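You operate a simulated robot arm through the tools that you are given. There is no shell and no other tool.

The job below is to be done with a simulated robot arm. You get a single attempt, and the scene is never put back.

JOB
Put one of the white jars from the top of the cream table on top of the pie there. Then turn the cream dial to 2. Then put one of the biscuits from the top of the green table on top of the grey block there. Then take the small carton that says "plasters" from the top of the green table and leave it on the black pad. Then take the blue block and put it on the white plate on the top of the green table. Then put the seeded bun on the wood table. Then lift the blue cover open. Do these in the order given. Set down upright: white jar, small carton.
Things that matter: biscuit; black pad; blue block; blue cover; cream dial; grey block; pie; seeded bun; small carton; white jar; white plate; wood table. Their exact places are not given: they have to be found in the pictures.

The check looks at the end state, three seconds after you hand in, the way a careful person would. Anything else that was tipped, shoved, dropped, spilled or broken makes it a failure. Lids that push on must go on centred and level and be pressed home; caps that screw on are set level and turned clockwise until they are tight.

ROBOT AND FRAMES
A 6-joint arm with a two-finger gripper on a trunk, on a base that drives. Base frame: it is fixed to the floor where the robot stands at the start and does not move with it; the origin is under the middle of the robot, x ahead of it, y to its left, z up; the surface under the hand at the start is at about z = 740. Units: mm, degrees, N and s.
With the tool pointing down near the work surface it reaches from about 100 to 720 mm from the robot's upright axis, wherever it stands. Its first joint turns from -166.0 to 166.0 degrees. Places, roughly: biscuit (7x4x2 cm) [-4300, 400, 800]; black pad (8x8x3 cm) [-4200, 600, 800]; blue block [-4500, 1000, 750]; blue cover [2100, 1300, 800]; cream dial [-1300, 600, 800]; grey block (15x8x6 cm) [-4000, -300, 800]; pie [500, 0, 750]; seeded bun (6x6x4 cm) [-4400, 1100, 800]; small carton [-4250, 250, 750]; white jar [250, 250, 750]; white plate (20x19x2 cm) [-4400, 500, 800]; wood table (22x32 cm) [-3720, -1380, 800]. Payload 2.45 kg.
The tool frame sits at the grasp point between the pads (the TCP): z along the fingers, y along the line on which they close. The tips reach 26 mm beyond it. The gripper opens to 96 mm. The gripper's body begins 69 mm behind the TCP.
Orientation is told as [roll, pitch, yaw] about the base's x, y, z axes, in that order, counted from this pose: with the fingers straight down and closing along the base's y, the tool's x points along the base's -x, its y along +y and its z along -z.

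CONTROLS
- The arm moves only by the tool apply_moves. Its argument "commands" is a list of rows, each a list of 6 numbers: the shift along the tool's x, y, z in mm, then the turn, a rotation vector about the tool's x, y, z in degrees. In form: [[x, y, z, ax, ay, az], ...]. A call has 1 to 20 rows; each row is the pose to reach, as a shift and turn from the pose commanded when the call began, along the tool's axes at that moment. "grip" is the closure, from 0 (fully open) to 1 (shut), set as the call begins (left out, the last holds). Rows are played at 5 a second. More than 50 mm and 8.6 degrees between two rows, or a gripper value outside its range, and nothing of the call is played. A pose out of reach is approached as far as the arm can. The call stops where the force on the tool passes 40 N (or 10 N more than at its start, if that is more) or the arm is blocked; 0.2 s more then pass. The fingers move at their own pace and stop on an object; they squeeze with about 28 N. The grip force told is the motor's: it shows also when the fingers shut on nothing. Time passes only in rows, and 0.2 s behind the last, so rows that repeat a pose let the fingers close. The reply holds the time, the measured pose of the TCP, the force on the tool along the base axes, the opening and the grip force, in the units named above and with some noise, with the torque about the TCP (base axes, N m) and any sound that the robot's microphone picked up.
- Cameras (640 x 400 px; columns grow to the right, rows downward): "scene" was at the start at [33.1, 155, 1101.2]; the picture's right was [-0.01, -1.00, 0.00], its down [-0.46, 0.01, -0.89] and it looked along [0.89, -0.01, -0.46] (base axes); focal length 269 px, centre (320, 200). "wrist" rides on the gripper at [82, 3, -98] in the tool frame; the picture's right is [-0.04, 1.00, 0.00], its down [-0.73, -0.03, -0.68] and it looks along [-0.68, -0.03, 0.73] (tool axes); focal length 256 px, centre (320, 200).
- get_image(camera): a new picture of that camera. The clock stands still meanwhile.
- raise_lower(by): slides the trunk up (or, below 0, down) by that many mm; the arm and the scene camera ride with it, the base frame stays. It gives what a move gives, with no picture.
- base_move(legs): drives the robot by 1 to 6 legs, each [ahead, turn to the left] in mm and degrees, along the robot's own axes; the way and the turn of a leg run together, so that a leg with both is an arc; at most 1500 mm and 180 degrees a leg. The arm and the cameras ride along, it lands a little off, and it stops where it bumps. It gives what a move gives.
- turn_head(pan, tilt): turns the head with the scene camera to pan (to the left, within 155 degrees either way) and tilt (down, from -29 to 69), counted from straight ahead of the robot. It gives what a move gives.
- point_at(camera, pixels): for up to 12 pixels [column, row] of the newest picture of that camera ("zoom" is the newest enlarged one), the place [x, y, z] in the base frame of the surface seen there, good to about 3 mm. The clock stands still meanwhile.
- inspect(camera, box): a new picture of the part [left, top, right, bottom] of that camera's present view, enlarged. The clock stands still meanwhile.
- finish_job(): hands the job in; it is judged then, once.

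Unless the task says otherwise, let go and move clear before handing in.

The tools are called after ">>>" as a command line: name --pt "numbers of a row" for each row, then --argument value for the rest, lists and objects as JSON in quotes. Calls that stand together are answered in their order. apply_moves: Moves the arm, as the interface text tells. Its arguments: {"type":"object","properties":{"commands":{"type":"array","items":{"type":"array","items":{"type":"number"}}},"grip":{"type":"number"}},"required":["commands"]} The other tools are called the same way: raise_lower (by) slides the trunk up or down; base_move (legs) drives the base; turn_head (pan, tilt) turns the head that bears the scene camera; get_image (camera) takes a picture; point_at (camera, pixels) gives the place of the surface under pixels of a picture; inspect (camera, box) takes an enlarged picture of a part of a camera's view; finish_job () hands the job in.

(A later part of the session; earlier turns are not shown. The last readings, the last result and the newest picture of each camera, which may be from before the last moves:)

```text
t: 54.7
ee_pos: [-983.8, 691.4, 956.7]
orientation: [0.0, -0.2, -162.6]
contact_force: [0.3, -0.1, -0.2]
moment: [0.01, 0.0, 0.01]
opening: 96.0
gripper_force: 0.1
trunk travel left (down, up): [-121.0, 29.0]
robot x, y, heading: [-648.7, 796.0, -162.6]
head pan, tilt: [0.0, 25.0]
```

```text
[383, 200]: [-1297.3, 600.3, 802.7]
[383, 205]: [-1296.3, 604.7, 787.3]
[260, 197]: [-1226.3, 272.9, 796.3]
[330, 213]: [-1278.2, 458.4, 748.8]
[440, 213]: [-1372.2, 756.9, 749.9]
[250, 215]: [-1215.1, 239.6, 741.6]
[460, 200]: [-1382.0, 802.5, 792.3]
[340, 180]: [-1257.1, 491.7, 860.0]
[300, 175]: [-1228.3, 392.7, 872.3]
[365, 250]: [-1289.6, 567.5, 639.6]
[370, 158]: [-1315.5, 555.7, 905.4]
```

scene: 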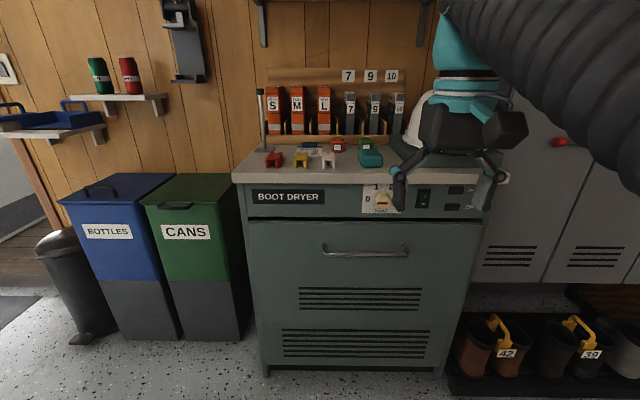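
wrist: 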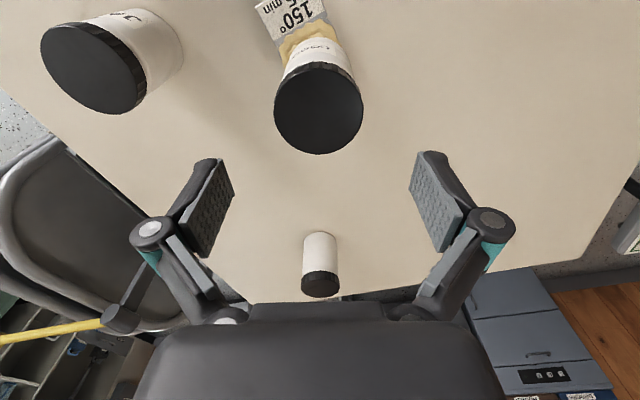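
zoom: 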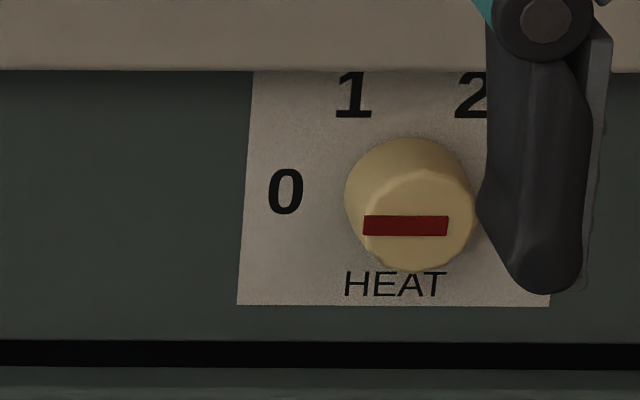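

The hand blocks part of the dial's plate. I swing the tool to horizontal (pointing forward), moving it ahead and down in front of the dryer with about 150 mm left to the panel, then look with both cameras.

>>> apply_moves --pt "-12 0 0 0 -7.5 0" --pt "-24 0 0 0 -15 0" --pt "-36 0 5 0 -22.5 0" --pt "-48 0 10 0 -30 0" --pt "-60 0 20 0 -37.5 0" --pt "-72 0 30 0 -45 0" --pt "-84 0 40 0 -52.5 0" --pt "-96 0 50 0 -60 0" --pt "-108 0 60 0 -67.5 0" --pt "-120 0 70 0 -75 0" --pt "-135 0 80 0 -82.5 0" --pt "-150 0 90 0 -90 0" --pt "-150 0 90 0 -90 0"

>>> get_image --camera "scene"

>>> get_image --camera "wrist"

```text
t: 57.5
ee_pos: [-1126.5, 645.5, 868.2]
orientation: [-178.9, -89.7, 16.3]
contact_force: [-0.5, 0.5, 0.2]
moment: [0.02, -0.02, 0.03]
opening: 96.1
gripper_force: 0.0
trunk travel left (down, up): [-121.0, 29.0]
robot x, y, heading: [-647.2, 794.3, -162.3]
head pan, tilt: [0.0, 25.0]
```

```text
taken
```

scene: 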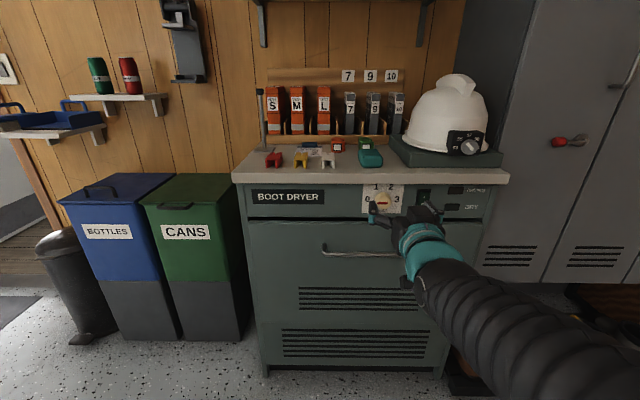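

```text
taken
```

wrist: 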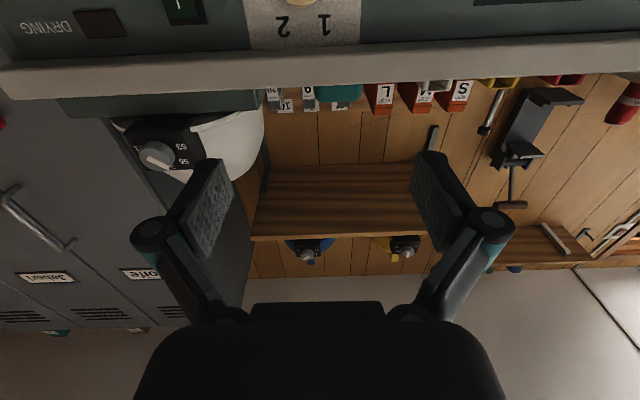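

The tool now points forward at the dryer. I enlarge the dial in the scene view.

>>> inspect --camera "scene" --box '[356, 180, 412, 215]'

>>> point_at --camera "zoom" --pixels '[[280, 200], [310, 235], [345, 210], [130, 200], [460, 200], [220, 90], [380, 90], [300, 300], [300, 20], [300, 150]]'

```text
11.43 times, centred on (384, 198) of scene
```

zoom: 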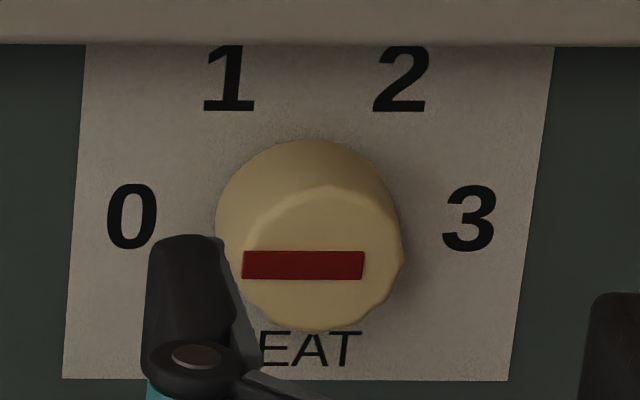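

```text
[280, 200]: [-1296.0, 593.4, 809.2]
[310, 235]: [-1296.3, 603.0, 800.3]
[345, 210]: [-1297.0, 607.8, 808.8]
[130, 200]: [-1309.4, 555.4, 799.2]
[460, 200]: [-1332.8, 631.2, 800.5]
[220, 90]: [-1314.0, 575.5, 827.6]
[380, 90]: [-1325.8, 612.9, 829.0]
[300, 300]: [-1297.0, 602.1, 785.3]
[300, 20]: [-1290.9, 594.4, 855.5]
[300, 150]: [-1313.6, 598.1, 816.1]
```

The red bar spans zoom columns 242–365 while the knob's face spans about 240–405, so the pointer may be pointing left to 0. To be sure I tilt the hand so that the wrist camera looks straight at the dial.

>>> apply_moves --pt "12 0 0 0 7.2 0" --pt "24 0 0 0 14.4 0" --pt "36 0 0 0 21.6 0" --pt "48 0 0 0 28.8 0" --pt "60 0 0 0 36 0" --pt "68 0 0 0 43 0" --pt "68 0 0 0 43 0"

>>> get_image --camera "wrist"

```text
t: 59.1
ee_pos: [-1126.4, 645.7, 799.9]
orientation: [0.0, -47.1, -162.7]
contact_force: [0.8, -0.1, -0.5]
moment: [0.0, -0.03, 0.01]
opening: 96.3
gripper_force: 0.0
trunk travel left (down, up): [-121.0, 29.0]
robot x, y, heading: [-644.6, 796.3, -162.5]
head pan, tilt: [0.0, 25.0]
```

```text
taken
```

wrist: 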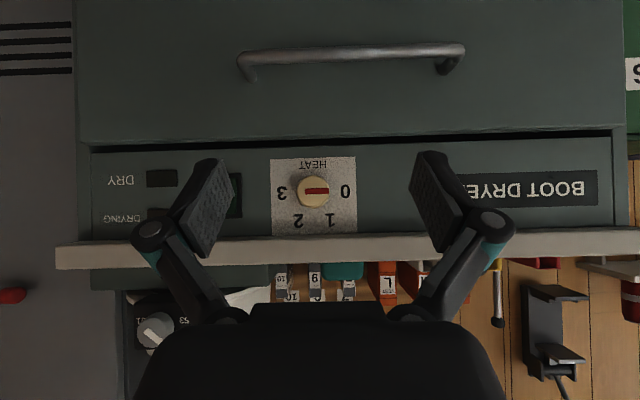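

>>> inspect --camera "wrist" --box '[264, 150, 364, 240]'

>>> point_at --camera "zoom" --pixels '[[312, 190], [250, 190], [390, 190], [312, 130], [312, 250], [120, 190], [500, 190], [60, 60], [560, 60], [60, 350], [560, 350]]'

```text
4.44 times, centred on (314, 195) of wrist
```

zoom: 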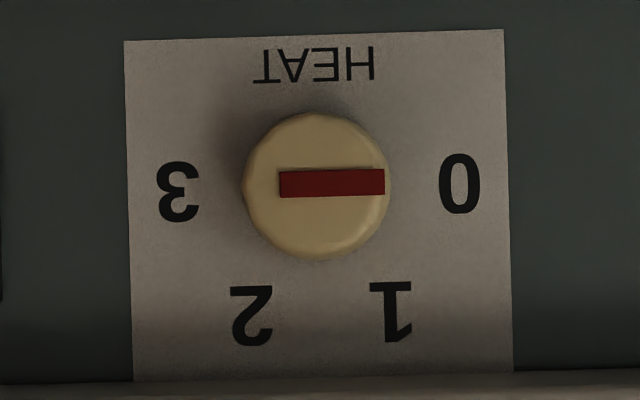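

```text
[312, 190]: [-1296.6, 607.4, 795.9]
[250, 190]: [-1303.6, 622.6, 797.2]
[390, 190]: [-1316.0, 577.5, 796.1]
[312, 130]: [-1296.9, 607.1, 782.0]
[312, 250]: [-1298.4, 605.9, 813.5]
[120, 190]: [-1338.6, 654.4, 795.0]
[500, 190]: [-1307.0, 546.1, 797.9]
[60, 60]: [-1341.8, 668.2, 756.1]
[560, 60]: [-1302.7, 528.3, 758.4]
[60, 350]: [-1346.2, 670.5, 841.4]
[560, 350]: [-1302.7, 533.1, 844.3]
```

The enlarged wrist view (upside down) shows the pointer at 0 (bar end at zoom (385,182) next to "0"), with the digits spaced 60° apart: 0 left, 1 upper left, 2 upper right, 3 right. So the dial must turn 120° clockwise. I level the tool again at 60 mm in front of the knob's face (centre about (-1297,605.5,796)), with the fingers half closed to 60 mm to stay clear of the worktop's overhang.

>>> apply_moves --pt "-12.6 -1.9 14.4 0 -7.2 0" --pt "-25.1 -3.8 28.9 0 -14.4 0" --pt "-37.7 -5.6 43.3 0 -21.6 0" --pt "-50.3 -7.5 57.7 0 -28.8 0" --pt "-62.8 -9.4 72.2 0 -36 0" --pt "-75.4 -11.3 86.6 0 -43 0" --pt "-75.4 -11.3 86.6 0 -43 0" --grip 0.375

>>> apply_moves --pt "0 0 0 0.2 0 -8.5" --pt "0 0 0 0.3 0 -17" --pt "0 0 0 0.5 0 -25.5" --pt "0 0 0 0.6 0 -34" --pt "0 0 0 0.8 0 -42.5" --pt "0 0 0 0.9 0 -51" --pt "0 0 0 0.9 0 -59.5" --pt "0 0 0 0.9 0 -59.5"

>>> get_image --camera "wrist"

>>> get_image --camera "scene"

```text
t: 60.7
ee_pos: [-1238.9, 622.3, 797.5]
orientation: [-180.0, -89.8, 17.2]
contact_force: [0.2, 0.3, 0.5]
moment: [0.02, 0.0, -0.01]
opening: 59.9
gripper_force: 0.1
out of reach, approached as far as the arm can: row 3
trunk travel left (down, up): [-121.0, 29.0]
robot x, y, heading: [-643.8, 795.3, -162.5]
head pan, tilt: [0.0, 25.0]
```

```text
t: 62.5
ee_pos: [-1238.3, 622.2, 796.3]
orientation: [-90.7, -30.3, -73.0]
contact_force: [0.5, 0.3, 0.0]
moment: [0.02, 0.01, 0.02]
opening: 59.8
gripper_force: 0.1
trunk travel left (down, up): [-121.0, 29.0]
robot x, y, heading: [-644.6, 793.0, -162.4]
head pan, tilt: [0.0, 25.0]
```

```text
taken
```

wrist: 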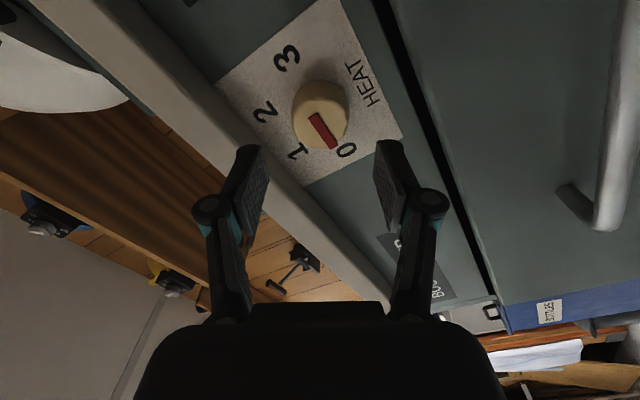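

```text
taken
```

scene: 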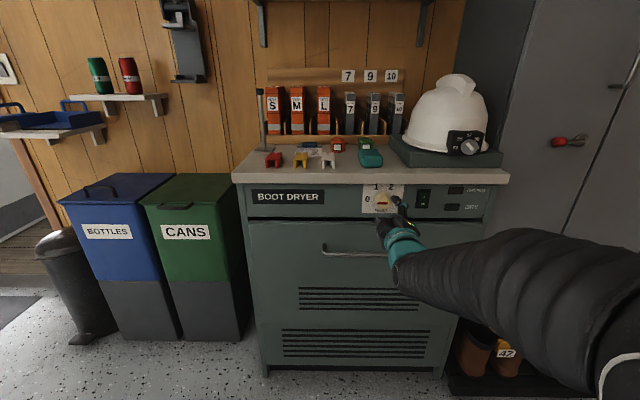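

The tool is on axis in front of the knob; the knob's face is at about (318,120) in the wrist view. I verify its place against the tool axis before advancing.

>>> inspect --camera "wrist" --box '[260, 60, 380, 180]'

>>> point_at --camera "zoom" --pixels '[[310, 200], [200, 200], [430, 200], [310, 100], [310, 280], [260, 260], [370, 260], [310, 150]]'

```text
3.33 times, centred on (320, 120) of wrist
```

zoom: 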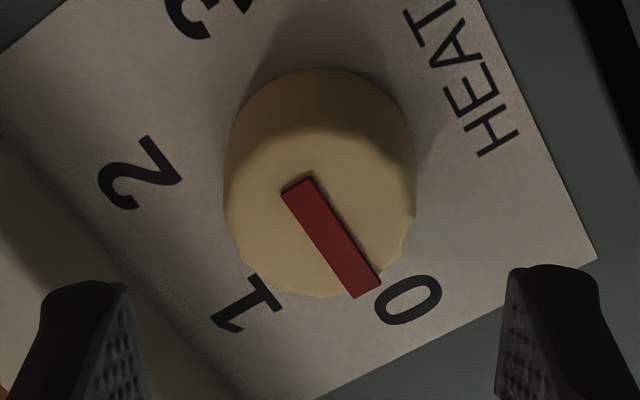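

```text
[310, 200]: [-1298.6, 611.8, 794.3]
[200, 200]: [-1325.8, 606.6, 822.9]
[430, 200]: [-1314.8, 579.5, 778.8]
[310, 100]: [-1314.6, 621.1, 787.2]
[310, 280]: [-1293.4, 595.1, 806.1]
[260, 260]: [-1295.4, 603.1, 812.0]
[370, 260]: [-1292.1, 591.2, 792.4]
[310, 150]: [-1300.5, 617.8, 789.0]
```

The knob's face lies about 2.5 mm along tool x from my axis, both by measurement and projection. I correct that and advance 54 mm so that the pads overlap the knob by about 20 mm.

>>> apply_moves --pt "2.7 0 10 0 0 0" --pt "2.7 0 22 0 0 0" --pt "2.7 0 34 0 0 0" --pt "2.7 0 44 0 0 0" --pt "2.7 0 50 0 0 0" --pt "2.7 0 54 0 0 0" --pt "2.7 0 54 0 0 0"

>>> get_image --camera "wrist"

>>> inspect --camera "scene" --box '[340, 170, 436, 230]'

```text
t: 64.1
ee_pos: [-1291.9, 608.9, 794.6]
orientation: [-90.7, -30.4, -73.1]
contact_force: [-0.9, 0.3, 0.0]
moment: [-0.01, 0.0, -0.04]
opening: 59.9
gripper_force: 0.1
trunk travel left (down, up): [-121.0, 29.0]
robot x, y, heading: [-643.1, 792.6, -162.6]
head pan, tilt: [0.0, 25.0]
```

```text
taken
```

wrist: 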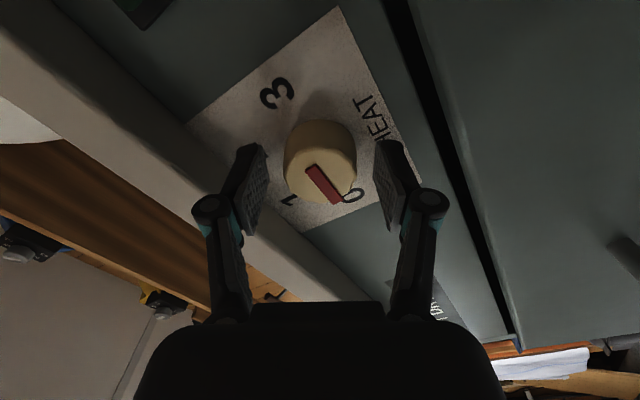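

```text
6.67 times, centred on (388, 200) of scene
```

zoom: 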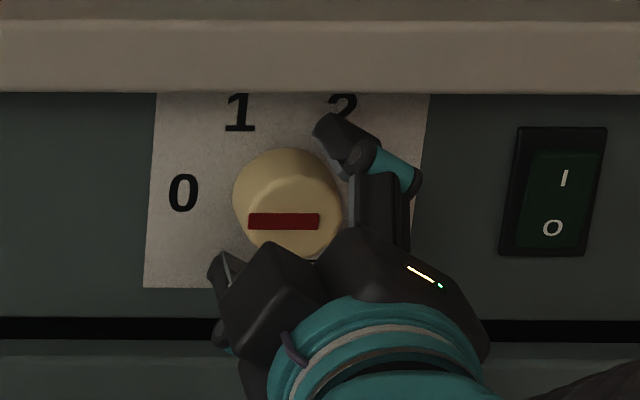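

The knob is well centred between the pads at (320,180). I close on it.

>>> apply_moves --pt "0 0 0 0 0 0" --pt "0 0 0 0 0 0" --pt "0 0 0 0 0 0" --pt "0 0 0 0 0 0" --grip 1

>>> get_image --camera "wrist"

```text
t: 65.1
ee_pos: [-1291.7, 609.6, 793.9]
orientation: [-90.6, -30.5, -73.0]
contact_force: [4.6, 0.9, -2.1]
moment: [0.01, -0.06, 0.05]
opening: 40.0
gripper_force: 45.1
trunk travel left (down, up): [-121.0, 29.0]
robot x, y, heading: [-644.3, 796.5, -162.7]
head pan, tilt: [0.0, 25.0]
```

```text
taken
```

wrist: 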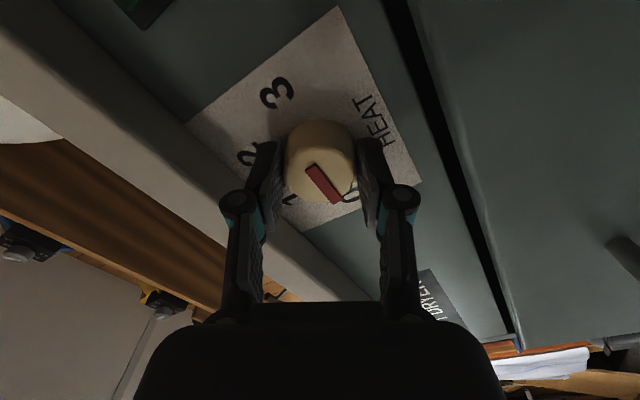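

Gripped at 40 mm. I turn clockwise a first 24° and check that the knob follows.

>>> apply_moves --pt "0 0 0 0 0 6" --pt "0 0 0 0 0 12" --pt "0 0 0 0 0 18" --pt "0 0 0 0 0 24" --pt "0 0 0 0 0 24"

>>> get_image --camera "wrist"

>>> inspect --camera "scene" --box '[340, 170, 436, 230]'

```text
t: 66.3
ee_pos: [-1290.8, 608.4, 793.8]
orientation: [-91.0, -54.6, -72.5]
contact_force: [6.0, 3.0, -5.9]
moment: [0.07, -0.25, -0.32]
opening: 39.5
gripper_force: 44.8
trunk travel left (down, up): [-121.0, 29.0]
robot x, y, heading: [-643.0, 793.7, -162.8]
head pan, tilt: [0.0, 25.0]
```

```text
taken
```

wrist: 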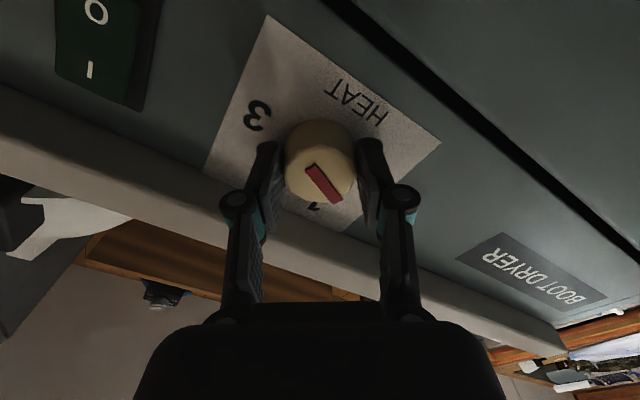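

```text
6.67 times, centred on (388, 200) of scene
```

zoom: 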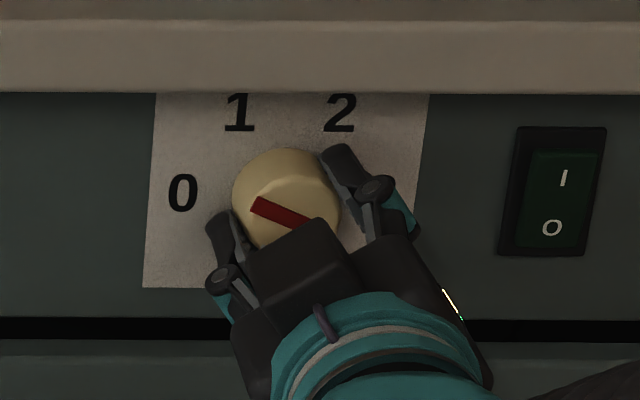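

The knob follows (bar tilted at (280,212) in the zoom). I continue the remaining 96° clockwise.

>>> apply_moves --pt "0 0 0 0 0 7" --pt "0 0 0 0 0 14" --pt "0 0 0 0 0 21" --pt "0 0 0 0 0 28" --pt "0 0 0 0 0 35" --pt "0 0 0 0 0 42" --pt "0 0 0 0 0 49" --pt "0 0 0 0 0 56" --pt "0 0 0 0 0 63" --pt "0 0 0 0 0 70" --pt "0 0 0 0 0 77" --pt "0 0 0 0 0 84" --pt "0 0 0 0 0 90" --pt "0 0 0 0 0 96" --pt "0 0 0 0 0 96"

>>> get_image --camera "wrist"

>>> inspect --camera "scene" --box '[340, 170, 436, 230]'

```text
t: 69.5
ee_pos: [-1291.6, 607.2, 795.0]
orientation: [90.7, -29.5, 106.5]
contact_force: [11.1, -8.8, -3.6]
moment: [0.13, -0.36, 0.42]
opening: 39.9
gripper_force: 45.0
trunk travel left (down, up): [-121.0, 29.0]
robot x, y, heading: [-646.5, 796.9, -162.8]
head pan, tilt: [0.0, 25.0]
```

```text
taken
```

wrist: 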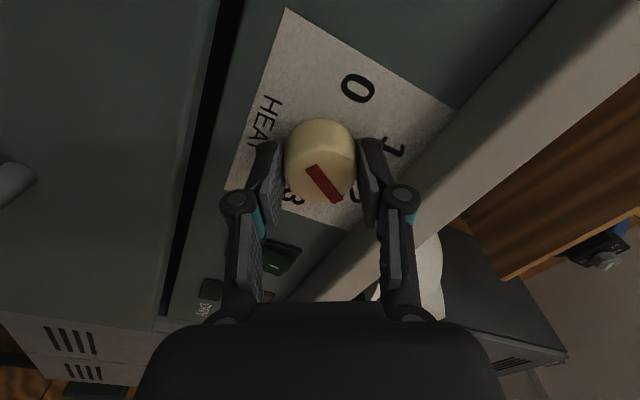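

```text
6.67 times, centred on (388, 200) of scene
```

zoom: 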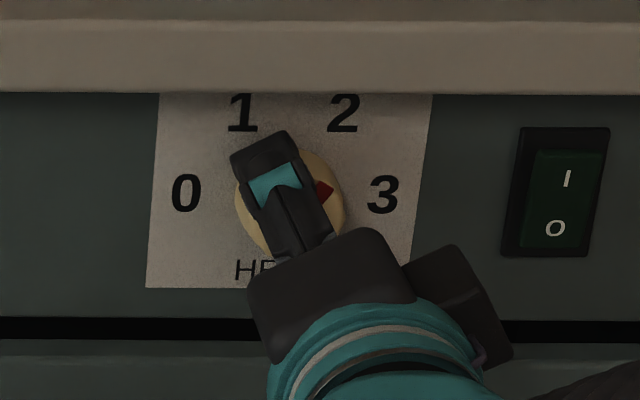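

The knob turned with the hand by 120°. I release to 60 mm opening, back straight off 120 mm, level the hand's roll again, and look.

>>> apply_moves --pt "0 0 0 0 0 0" --pt "0 0 0 0 0 0" --pt "0 0 0 0 0 0" --grip 0.375

>>> apply_moves --pt "0 0 -10 0 0 0" --pt "0 0 -25 0 0 0" --pt "0 0 -45 0 0 0" --pt "0 0 -70 0 0 0" --pt "0 0 -95 0 0 0" --pt "0 0 -120 0 0 0" --pt "0 0 -120 0 0 -8" --pt "0 0 -120 0 0 -16" --pt "0 0 -120 0 0 -24" --pt "0 0 -120 0 0 -32" --pt "0 0 -120 0 0 -40" --pt "0 0 -120 0 0 -48" --pt "0 0 -120 0 0 -56" --pt "0 0 -120 0 0 -60.5"

>>> get_image --camera "wrist"

>>> inspect --camera "scene" --box '[340, 170, 436, 230]'

```text
t: 70.3
ee_pos: [-1291.8, 609.8, 794.5]
orientation: [90.8, -29.5, 106.3]
contact_force: [0.2, -0.6, 1.4]
moment: [0.02, 0.01, 0.0]
opening: 60.0
gripper_force: 0.0
trunk travel left (down, up): [-121.0, 29.0]
robot x, y, heading: [-642.4, 795.5, -162.7]
head pan, tilt: [0.0, 25.0]
```

```text
t: 73.3
ee_pos: [-1176.2, 643.8, 792.5]
orientation: [-169.0, -89.3, 5.7]
contact_force: [-0.5, 0.2, -0.6]
moment: [0.01, 0.0, -0.01]
opening: 59.9
gripper_force: 0.1
trunk travel left (down, up): [-121.0, 29.0]
robot x, y, heading: [-642.5, 796.1, -162.4]
head pan, tilt: [0.0, 25.0]
```

```text
taken
```

wrist: 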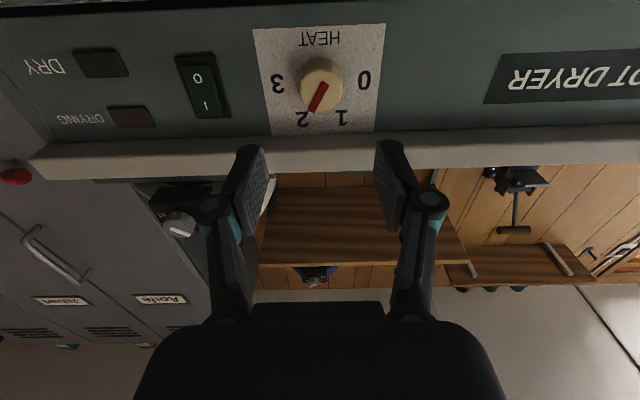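

```text
6.67 times, centred on (388, 200) of scene
```

zoom: 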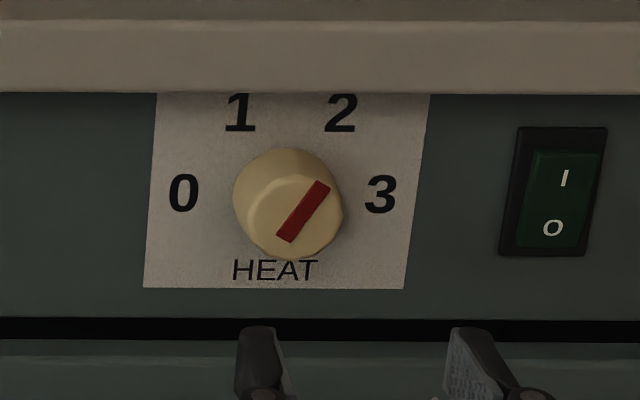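

The pointer now sits at 2 in both pictures (bar from (285,238) to (320,186) in the zoom). I tilt the hand again for a straight-on check of the angle.

>>> apply_moves --pt "0 0 -8 0 7.2 0" --pt "0 0 -16 0 14.4 0" --pt "0 0 -24 0 21.6 0" --pt "0 0 -32 0 28.8 0" --pt "0 0 -40 0 36 0" --pt "0 0 -50 0 43 0" --pt "0 0 -50 0 43 0" --grip 0

>>> inspect --camera "wrist" --box '[264, 150, 364, 240]'

```text
t: 74.9
ee_pos: [-1129.2, 657.6, 792.9]
orientation: [0.0, -47.5, -163.3]
contact_force: [0.5, 0.3, 0.0]
moment: [-0.02, 0.02, 0.03]
opening: 96.0
gripper_force: 0.1
trunk travel left (down, up): [-121.0, 29.0]
robot x, y, heading: [-646.6, 798.0, -162.6]
head pan, tilt: [0.0, 25.0]
```

```text
4.44 times, centred on (314, 195) of wrist
```

zoom: 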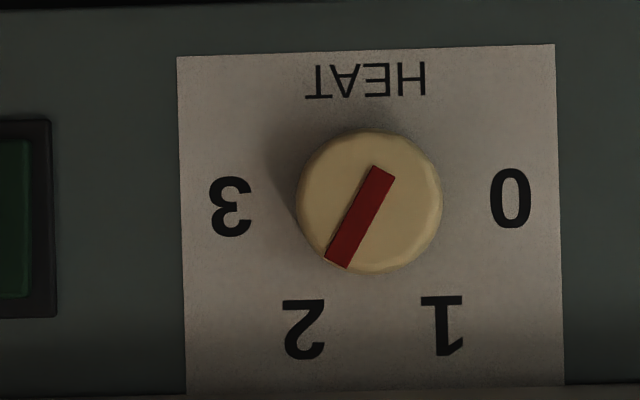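

The straight-on view confirms the pointer is at 2 (bar about 60° above the 0–3 line). I fold the hand back to pointing down, close in and high, and then look for the way out to the green table.

>>> apply_moves --pt "-0.7 0 -34 0 6.8 0" --pt "-1.3 0 -68 0 13.6 0" --pt "-2 0 -101 0 20.4 0" --pt "-2.7 0 -135 0 27.1 0" --pt "-3.4 0 -169 0 33.9 0" --pt "-4 0 -203 0 40.7 0" --pt "-4.7 0 -237 0 47.5 0" --pt "-4.7 0 -237 0 47.5 0"

>>> turn_head --pan 70 --tilt 15

>>> get_image --camera "scene"

```text
t: 76.7
ee_pos: [-963.0, 705.1, 955.2]
orientation: [0.0, 0.0, -163.4]
contact_force: [-0.7, 0.5, 0.7]
moment: [0.01, 0.0, 0.0]
opening: 95.9
gripper_force: 0.0
trunk travel left (down, up): [-121.0, 29.0]
robot x, y, heading: [-646.3, 795.5, -162.6]
head pan, tilt: [0.0, 25.0]
```

```text
t: 78.1
ee_pos: [-964.4, 705.4, 955.4]
orientation: [0.1, -0.1, -163.3]
contact_force: [-0.9, -0.1, 0.5]
moment: [-0.02, 0.02, -0.04]
opening: 96.1
gripper_force: 0.1
trunk travel left (down, up): [-121.0, 29.0]
robot x, y, heading: [-644.5, 796.8, -162.7]
head pan, tilt: [70.0, 15.0]
```

```text
taken
```

scene: 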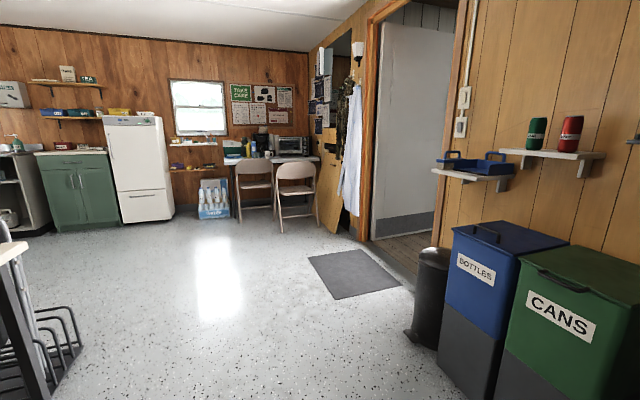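

The doorway is at columns 370–440, behind the mat at (352,272). I measure the door jambs, mat and bin.

>>> point_at --camera "scene" --pixels '[[362, 240], [375, 243], [352, 272], [400, 285], [340, 300], [308, 258], [365, 250], [408, 330], [345, 225], [400, 240], [430, 200], [445, 150]]'

```text
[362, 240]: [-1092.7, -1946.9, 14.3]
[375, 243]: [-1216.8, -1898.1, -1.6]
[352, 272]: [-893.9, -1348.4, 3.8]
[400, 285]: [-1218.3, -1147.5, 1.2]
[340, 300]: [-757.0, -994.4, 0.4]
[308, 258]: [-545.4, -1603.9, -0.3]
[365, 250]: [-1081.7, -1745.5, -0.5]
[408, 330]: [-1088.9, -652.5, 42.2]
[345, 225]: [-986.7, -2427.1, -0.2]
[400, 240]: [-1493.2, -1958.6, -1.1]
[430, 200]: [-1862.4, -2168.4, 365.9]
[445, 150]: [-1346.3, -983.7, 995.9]
```

The opening runs roughly between (-1300,-1140) and (-1090,-1940), its outward direction about -165°. I check the item at the lower left (60,340) and bin edge before driving to a spot in front of the door.

>>> point_at --camera "scene" --pixels '[[75, 345], [60, 370], [10, 270], [30, 300], [440, 365], [405, 320], [50, 310], [470, 380]]'

```text
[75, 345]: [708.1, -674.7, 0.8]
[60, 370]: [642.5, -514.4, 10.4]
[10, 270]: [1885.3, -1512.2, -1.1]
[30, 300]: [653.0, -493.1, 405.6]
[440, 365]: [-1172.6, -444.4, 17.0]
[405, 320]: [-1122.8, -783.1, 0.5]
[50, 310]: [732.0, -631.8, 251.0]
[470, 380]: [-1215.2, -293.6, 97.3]
```

Clear space all along. I turn left 79°, drive 2.1 m in two legs to about (-400,-1300), and turn right to face the doorway.

>>> base_move --legs '[[0, 79.4], [1055, 0], [1054, 0], [0, -82]]'

>>> turn_head --pan 0 --tilt 20

>>> get_image --camera "scene"

```text
t: 95.4
ee_pos: [-744.8, -1358.5, 956.6]
orientation: [0.0, -0.2, -167.0]
contact_force: [-0.3, 0.1, -0.6]
moment: [0.01, 0.0, -0.02]
opening: 96.1
gripper_force: 0.1
trunk travel left (down, up): [-121.0, 29.0]
robot x, y, heading: [-421.6, -1290.0, -166.3]
head pan, tilt: [70.0, 15.0]
```

```text
t: 96.8
ee_pos: [-750.7, -1359.2, 953.1]
orientation: [0.0, 0.3, -167.0]
contact_force: [-0.4, 0.6, 0.7]
moment: [0.01, 0.02, 0.0]
opening: 96.0
gripper_force: 0.0
trunk travel left (down, up): [-121.0, 29.0]
robot x, y, heading: [-423.9, -1288.3, -166.1]
head pan, tilt: [0.0, 20.0]
```

```text
taken
```

scene: 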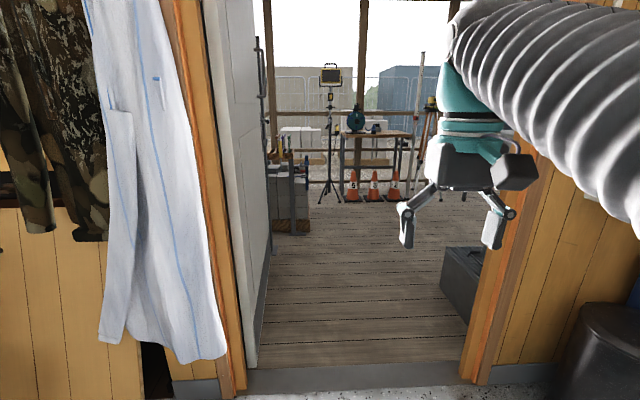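

The doorway is straight ahead: left jamb foot at (240,390), right jamb foot at (475,380), with a black box just beyond the right jamb at (460,285). I measure these.

>>> point_at --camera "scene" --pixels '[[242, 375], [468, 372], [252, 365], [262, 305], [445, 285], [468, 320], [445, 250], [350, 380], [350, 300], [350, 230], [300, 230], [400, 195]]'

```text
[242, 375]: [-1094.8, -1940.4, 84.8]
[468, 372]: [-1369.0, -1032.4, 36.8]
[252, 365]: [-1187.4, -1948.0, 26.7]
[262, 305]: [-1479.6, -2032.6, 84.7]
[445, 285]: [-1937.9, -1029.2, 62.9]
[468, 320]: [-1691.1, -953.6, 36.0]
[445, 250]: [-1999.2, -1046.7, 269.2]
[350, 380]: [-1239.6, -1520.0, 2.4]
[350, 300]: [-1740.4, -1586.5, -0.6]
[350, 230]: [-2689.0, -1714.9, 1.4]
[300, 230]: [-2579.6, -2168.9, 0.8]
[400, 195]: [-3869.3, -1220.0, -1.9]
```

The passage is about 930 mm wide between the door leaf (left) and the right jamb, and my present heading drives through its middle. I drive 1500 mm straight out.

>>> base_move --legs '[[1500, 0]]'

>>> get_image --camera "scene"

>>> turn_head --pan -50 --tilt 20

>>> get_image --camera "scene"

```text
t: 104.3
ee_pos: [-2223.8, -1715.4, 951.9]
orientation: [0.0, 0.1, -167.4]
contact_force: [0.0, -0.2, -1.1]
moment: [-0.02, 0.0, -0.04]
opening: 96.1
gripper_force: 0.0
trunk travel left (down, up): [-121.0, 29.0]
robot x, y, heading: [-1893.7, -1643.3, -166.6]
head pan, tilt: [0.0, 20.0]
```

```text
taken
```

scene: 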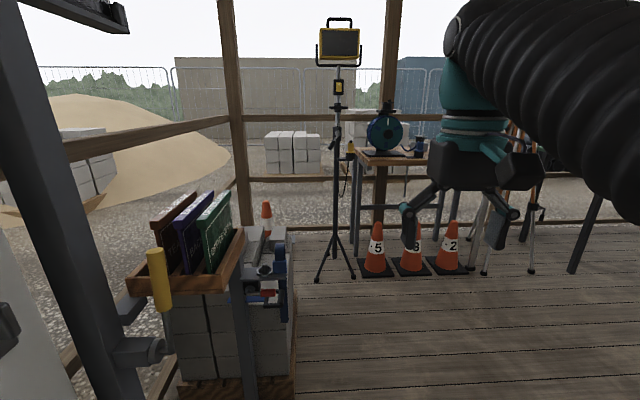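

```text
t: 105.5
ee_pos: [-2224.2, -1715.5, 951.9]
orientation: [-0.1, 0.2, -167.3]
contact_force: [0.0, -0.8, 0.0]
moment: [-0.01, 0.0, 0.0]
opening: 96.2
gripper_force: 0.1
trunk travel left (down, up): [-121.0, 29.0]
robot x, y, heading: [-1894.4, -1649.3, -166.8]
head pan, tilt: [-50.0, 20.0]
```

```text
taken
```

scene: 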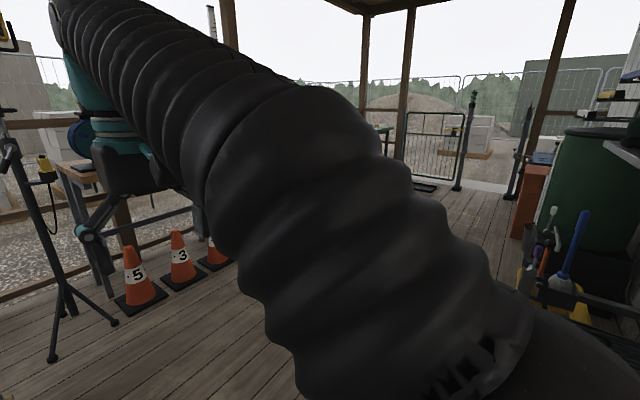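

The arm hides the right-hand side where the green table should be. I turn the robot right by 75° so that it faces along the deck, then look.

>>> base_move --legs '[[400, 0], [0, -70]]'

>>> turn_head --pan 0 --tilt 15

>>> get_image --camera "scene"

```text
t: 111.1
ee_pos: [-2464.3, -1453.8, 953.7]
orientation: [0.0, 0.2, 122.5]
contact_force: [0.6, -0.1, 0.2]
moment: [-0.01, -0.04, 0.01]
opening: 96.2
gripper_force: 0.0
trunk travel left (down, up): [-121.0, 29.0]
robot x, y, heading: [-2289.9, -1736.7, 123.2]
head pan, tilt: [-50.0, 20.0]
```

```text
t: 112.2
ee_pos: [-2465.4, -1452.4, 952.5]
orientation: [-0.1, 0.2, 122.4]
contact_force: [0.6, 0.2, -0.3]
moment: [-0.02, 0.03, -0.01]
opening: 96.1
gripper_force: 0.0
trunk travel left (down, up): [-121.0, 29.0]
robot x, y, heading: [-2287.6, -1741.2, 123.2]
head pan, tilt: [0.0, 15.0]
```

```text
taken
```

scene: 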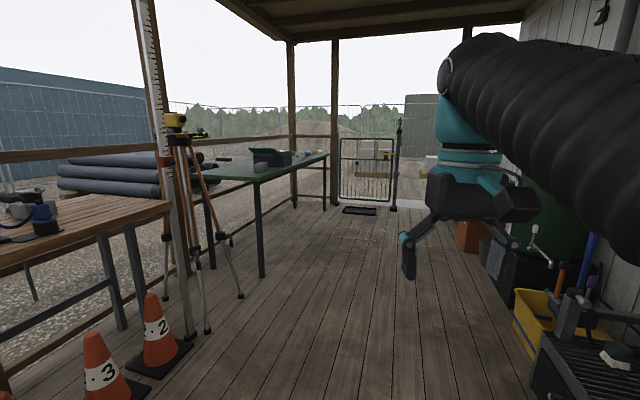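

The green table is ahead along the left railing at (270,170), the wood table at the lower left. I measure table corners and the obstacles along the way.

>>> point_at --camera "scene" --pixels '[[210, 172], [252, 181], [325, 155], [262, 276], [242, 297], [207, 332], [190, 335], [170, 205], [180, 350], [260, 168], [300, 205], [355, 210]]'

>>> inspect --camera "scene" --box '[190, 130, 350, 230]'

```text
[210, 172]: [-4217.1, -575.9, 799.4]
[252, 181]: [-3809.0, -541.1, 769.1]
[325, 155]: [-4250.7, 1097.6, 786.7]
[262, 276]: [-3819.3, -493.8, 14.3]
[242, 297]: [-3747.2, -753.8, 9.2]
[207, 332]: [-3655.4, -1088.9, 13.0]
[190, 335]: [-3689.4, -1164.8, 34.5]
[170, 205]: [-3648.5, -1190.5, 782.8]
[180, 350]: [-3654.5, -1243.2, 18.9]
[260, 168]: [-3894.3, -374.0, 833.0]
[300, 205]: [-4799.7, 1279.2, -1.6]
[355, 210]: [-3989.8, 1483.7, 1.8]
```

```text
4.00 times, centred on (270, 180) of scene
```

zoom: 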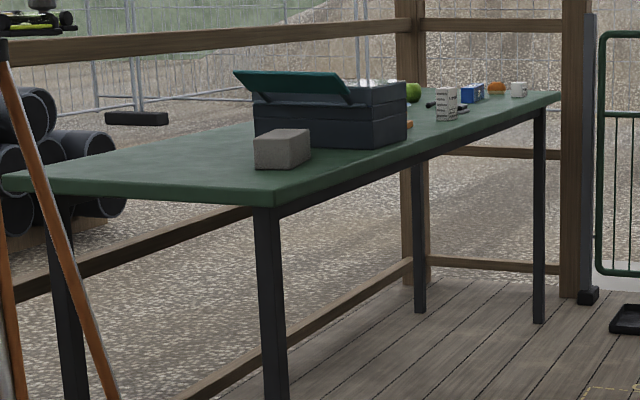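

The green table's near edge runs from (-3809,-541) to (-4250,1098), with the deck side free. I drive to a spot about 450 mm from its edge near (-3633,541), facing the table.

>>> base_move --legs '[[0, -2.7], [1324, 0], [1324, 0], [0, 74.5]]'

>>> turn_head --pan 0 --tilt 35

>>> get_image --camera "scene"

>>> get_image --camera "wrist"

```text
t: 128.6
ee_pos: [-3994.3, 372.4, 952.0]
orientation: [-0.1, 0.2, -163.3]
contact_force: [0.5, 0.0, -0.1]
moment: [0.02, 0.0, 0.02]
opening: 96.0
gripper_force: 0.0
trunk travel left (down, up): [-121.0, 29.0]
robot x, y, heading: [-3673.1, 464.2, -162.7]
head pan, tilt: [0.0, 15.0]
```

```text
t: 129.4
ee_pos: [-3994.2, 372.3, 953.2]
orientation: [0.0, 0.2, -163.4]
contact_force: [-0.3, 0.0, -0.7]
moment: [0.01, 0.0, 0.0]
opening: 96.0
gripper_force: 0.0
trunk travel left (down, up): [-121.0, 29.0]
robot x, y, heading: [-3667.7, 465.6, -162.5]
head pan, tilt: [0.0, 35.0]
```

```text
taken
```

scene: 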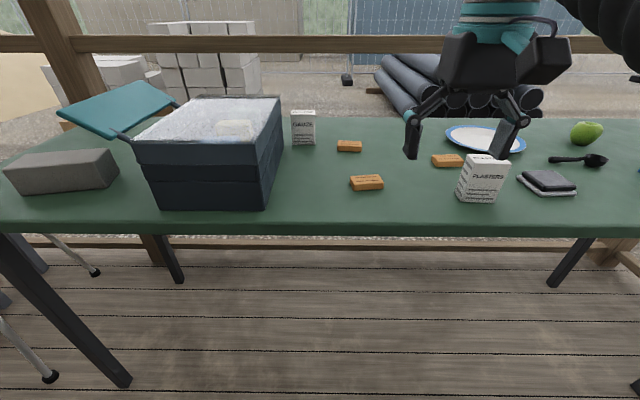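

```text
taken
```

wrist: 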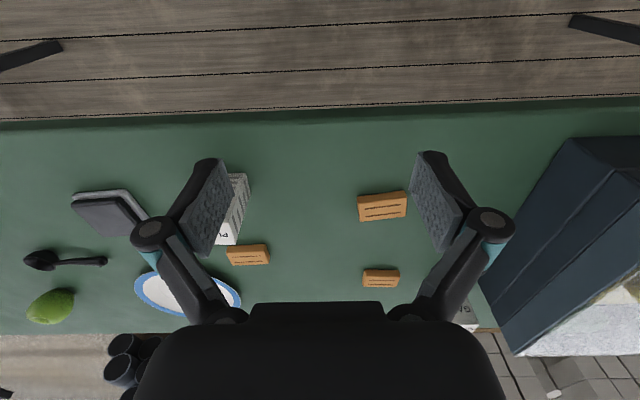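

Excellent view: biscuits at (366,182), (349,146), (447,160), cartons at (303,127) and (483,178, "PLASTERS"), plate (487,137), black pad (548,183), grey block (62,170). I enlarge to read the cartons and measure.

>>> inspect --camera "scene" --box '[280, 100, 440, 200]'

>>> inspect --camera "scene" --box '[420, 110, 640, 220]'

>>> point_at --camera "scene" --pixels '[[366, 179], [349, 146], [447, 160], [303, 127], [484, 160], [484, 190], [550, 180], [470, 140], [62, 158], [62, 180], [400, 180], [330, 210]]'

```text
4.00 times, centred on (360, 150) of scene
```

zoom: 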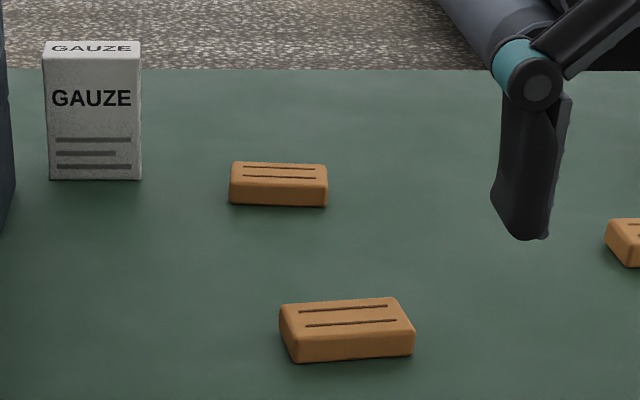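

```text
2.91 times, centred on (530, 165) of scene
```

zoom: 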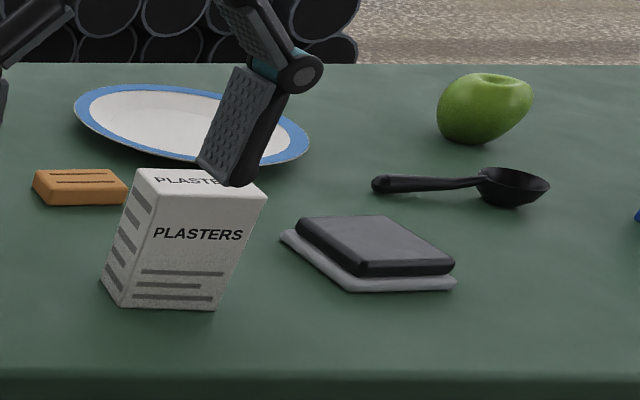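

```text
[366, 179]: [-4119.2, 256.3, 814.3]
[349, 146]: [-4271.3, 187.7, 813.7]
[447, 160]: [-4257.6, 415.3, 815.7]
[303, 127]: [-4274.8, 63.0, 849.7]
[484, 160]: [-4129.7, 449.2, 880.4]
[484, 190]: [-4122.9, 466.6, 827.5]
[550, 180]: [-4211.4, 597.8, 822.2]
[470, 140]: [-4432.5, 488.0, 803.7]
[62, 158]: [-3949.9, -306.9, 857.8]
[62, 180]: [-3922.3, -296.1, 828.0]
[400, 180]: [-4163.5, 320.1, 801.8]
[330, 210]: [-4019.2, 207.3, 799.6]
```

Two cartons: "GAUZE" at left and "PLASTERS" at right; the biscuits are the scored brown pieces. The nearest biscuit is at about (-4119,256) with its top at z≈816 on a table at z≈800. I move the hand above it for a closer look.

>>> apply_moves --pt "-30 15 0 0 0 0" --pt "-60 30 0 0 0 0" --pt "-90 45 0 0 0 0" --pt "-120 60 0 0 0 0" --pt "-153 75.5 0 0 0 0" --pt "-153 75.5 20 0 0 0" --pt "-153 75.5 20 0 0 0" --grip 0

>>> inspect --camera "wrist" --box '[240, 40, 400, 140]'

>>> get_image --camera "wrist"

```text
t: 131.0
ee_pos: [-4118.4, 256.7, 932.0]
orientation: [0.1, 0.2, -163.3]
contact_force: [0.0, -0.1, 1.2]
moment: [-0.01, -0.05, -0.01]
opening: 95.8
gripper_force: 0.0
trunk travel left (down, up): [-121.0, 29.0]
robot x, y, heading: [-3669.7, 464.6, -162.7]
head pan, tilt: [0.0, 35.0]
```

```text
4.00 times, centred on (320, 90) of wrist
```

zoom: 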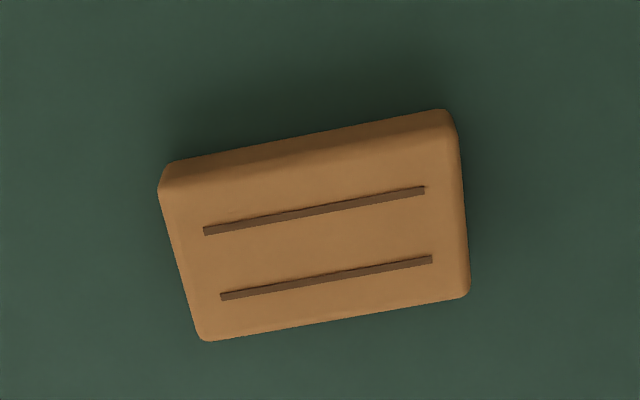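

```text
taken
```

wrist: 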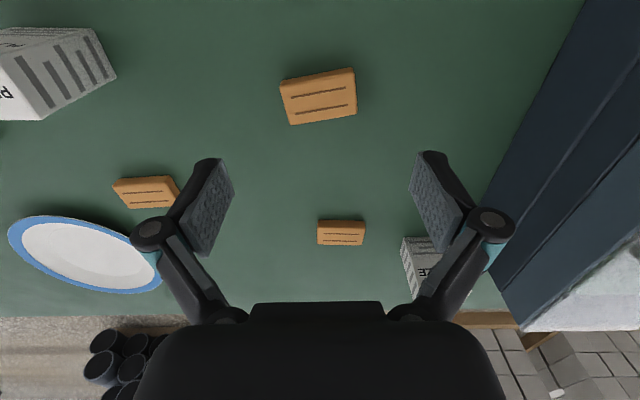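

>>> point_at --camera "zoom" --pixels '[[320, 242], [170, 192], [452, 142], [464, 292], [206, 335], [320, 215], [310, 150], [100, 350]]'

```text
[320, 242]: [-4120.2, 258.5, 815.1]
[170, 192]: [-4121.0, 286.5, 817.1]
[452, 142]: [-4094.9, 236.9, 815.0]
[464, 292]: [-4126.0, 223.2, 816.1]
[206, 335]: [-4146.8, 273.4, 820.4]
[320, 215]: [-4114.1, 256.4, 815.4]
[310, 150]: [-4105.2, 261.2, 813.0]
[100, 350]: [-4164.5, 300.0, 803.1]
```

The biscuit's top corners give a centre of (-4122,255), its long side heading about -65°, close to the fingers' closing line. I turn 8.5° to line up with its length, close partly to 84 mm and descend to just above the table.

>>> apply_moves --pt "-2 0.2 10 0 0 -4.3" --pt "-3.8 0.4 25 0 0 -8.5" --pt "-3.8 0.4 45 0 0 -8.5" --pt "-3.8 0.4 65 0 0 -8.5" --pt "-3.8 0.4 80 0 0 -8.5" --pt "-3.8 0.4 80 0 0 -8.5" --grip 0.125

>>> get_image --camera "wrist"

>>> inspect --camera "scene" --box '[310, 120, 430, 220]'

```text
t: 132.4
ee_pos: [-4122.9, 253.1, 850.5]
orientation: [0.1, 0.2, -154.9]
contact_force: [0.3, 0.3, -0.5]
moment: [-0.02, 0.01, 0.0]
opening: 83.9
gripper_force: 0.1
trunk travel left (down, up): [-121.0, 29.0]
robot x, y, heading: [-3668.9, 463.6, -162.9]
head pan, tilt: [0.0, 35.0]
```

```text
taken
```

wrist: 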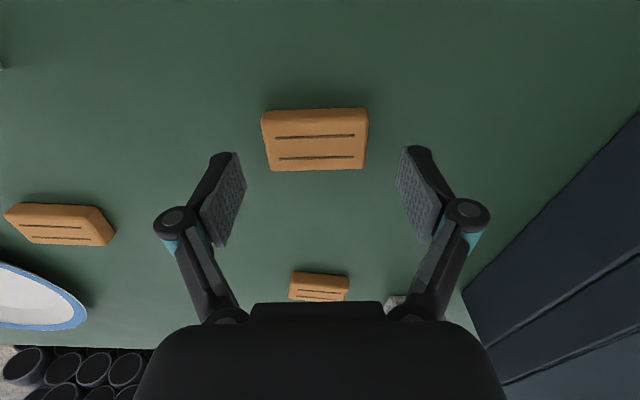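

```text
4.00 times, centred on (370, 170) of scene
```

zoom: 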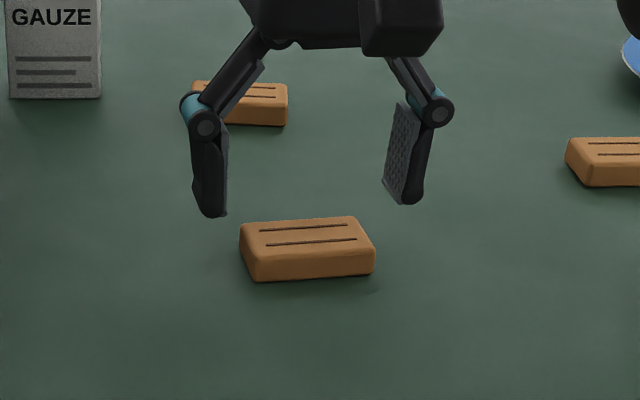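

The biscuit is slightly left of the gripper's centre (columns 262–368). I shift 2 mm and go down 20 mm so the tips are about 4 mm off the table.

>>> apply_moves --pt "2 -2.3 5 0 0 0" --pt "2 -2.3 12 0 0 0" --pt "2 -2.3 18 0 0 0" --pt "2 -2.3 20 0 0 0" --pt "2 -2.3 20 0 0 0"

>>> get_image --camera "wrist"

>>> inspect --camera "scene" --box '[310, 120, 430, 220]'

```text
t: 133.6
ee_pos: [-4122.2, 258.2, 831.5]
orientation: [0.1, 0.3, -154.9]
contact_force: [0.4, 0.5, -0.5]
moment: [-0.04, -0.04, 0.01]
opening: 84.3
gripper_force: 0.0
trunk travel left (down, up): [-121.0, 29.0]
robot x, y, heading: [-3671.1, 464.8, -162.5]
head pan, tilt: [0.0, 35.0]
```

```text
taken
```

wrist: 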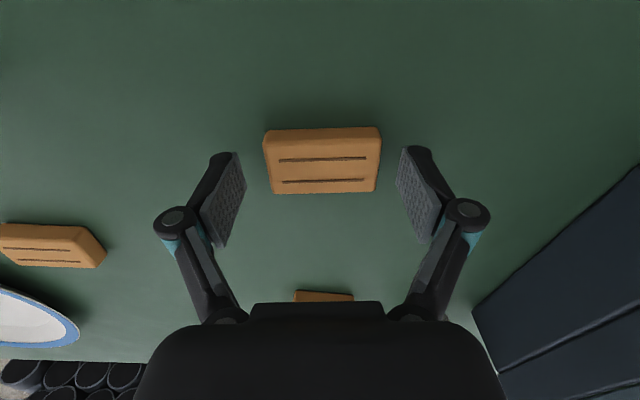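

```text
4.00 times, centred on (370, 170) of scene
```

zoom: 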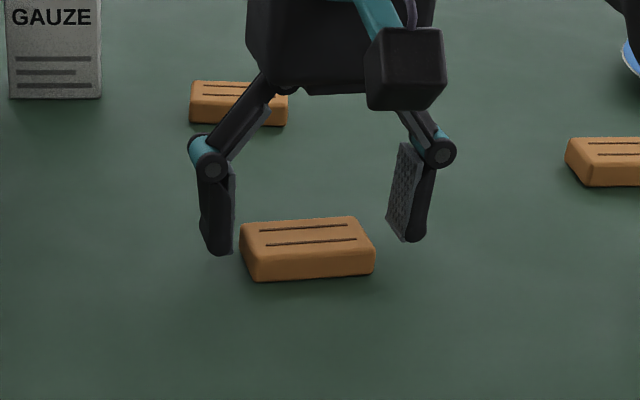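

The biscuit is centred between the pads (columns 264–380). I close the gripper.

>>> apply_moves --pt "0 0 1.5 0 0 0" --pt "0 0 1.5 0 0 0" --pt "0 0 1.5 0 0 0" --pt "0 0 1.5 0 0 0" --grip 1

>>> get_image --camera "wrist"

```text
t: 134.6
ee_pos: [-4120.0, 258.1, 830.4]
orientation: [0.0, 0.1, -154.9]
contact_force: [-3.0, -0.8, 15.0]
moment: [-0.09, -0.02, 0.02]
opening: 60.8
gripper_force: 28.7
trunk travel left (down, up): [-121.0, 29.0]
robot x, y, heading: [-3672.9, 461.0, -162.7]
head pan, tilt: [0.0, 35.0]
```

```text
taken
```

wrist: 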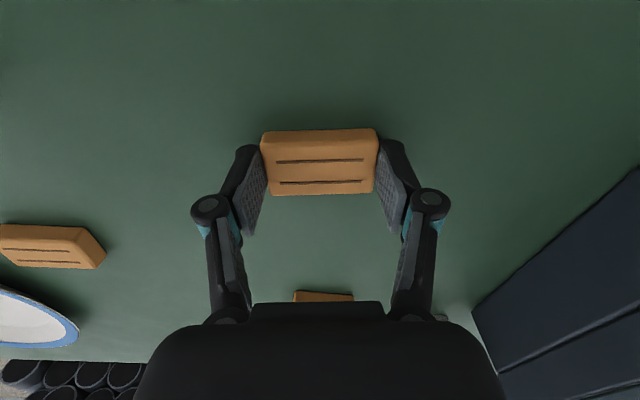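

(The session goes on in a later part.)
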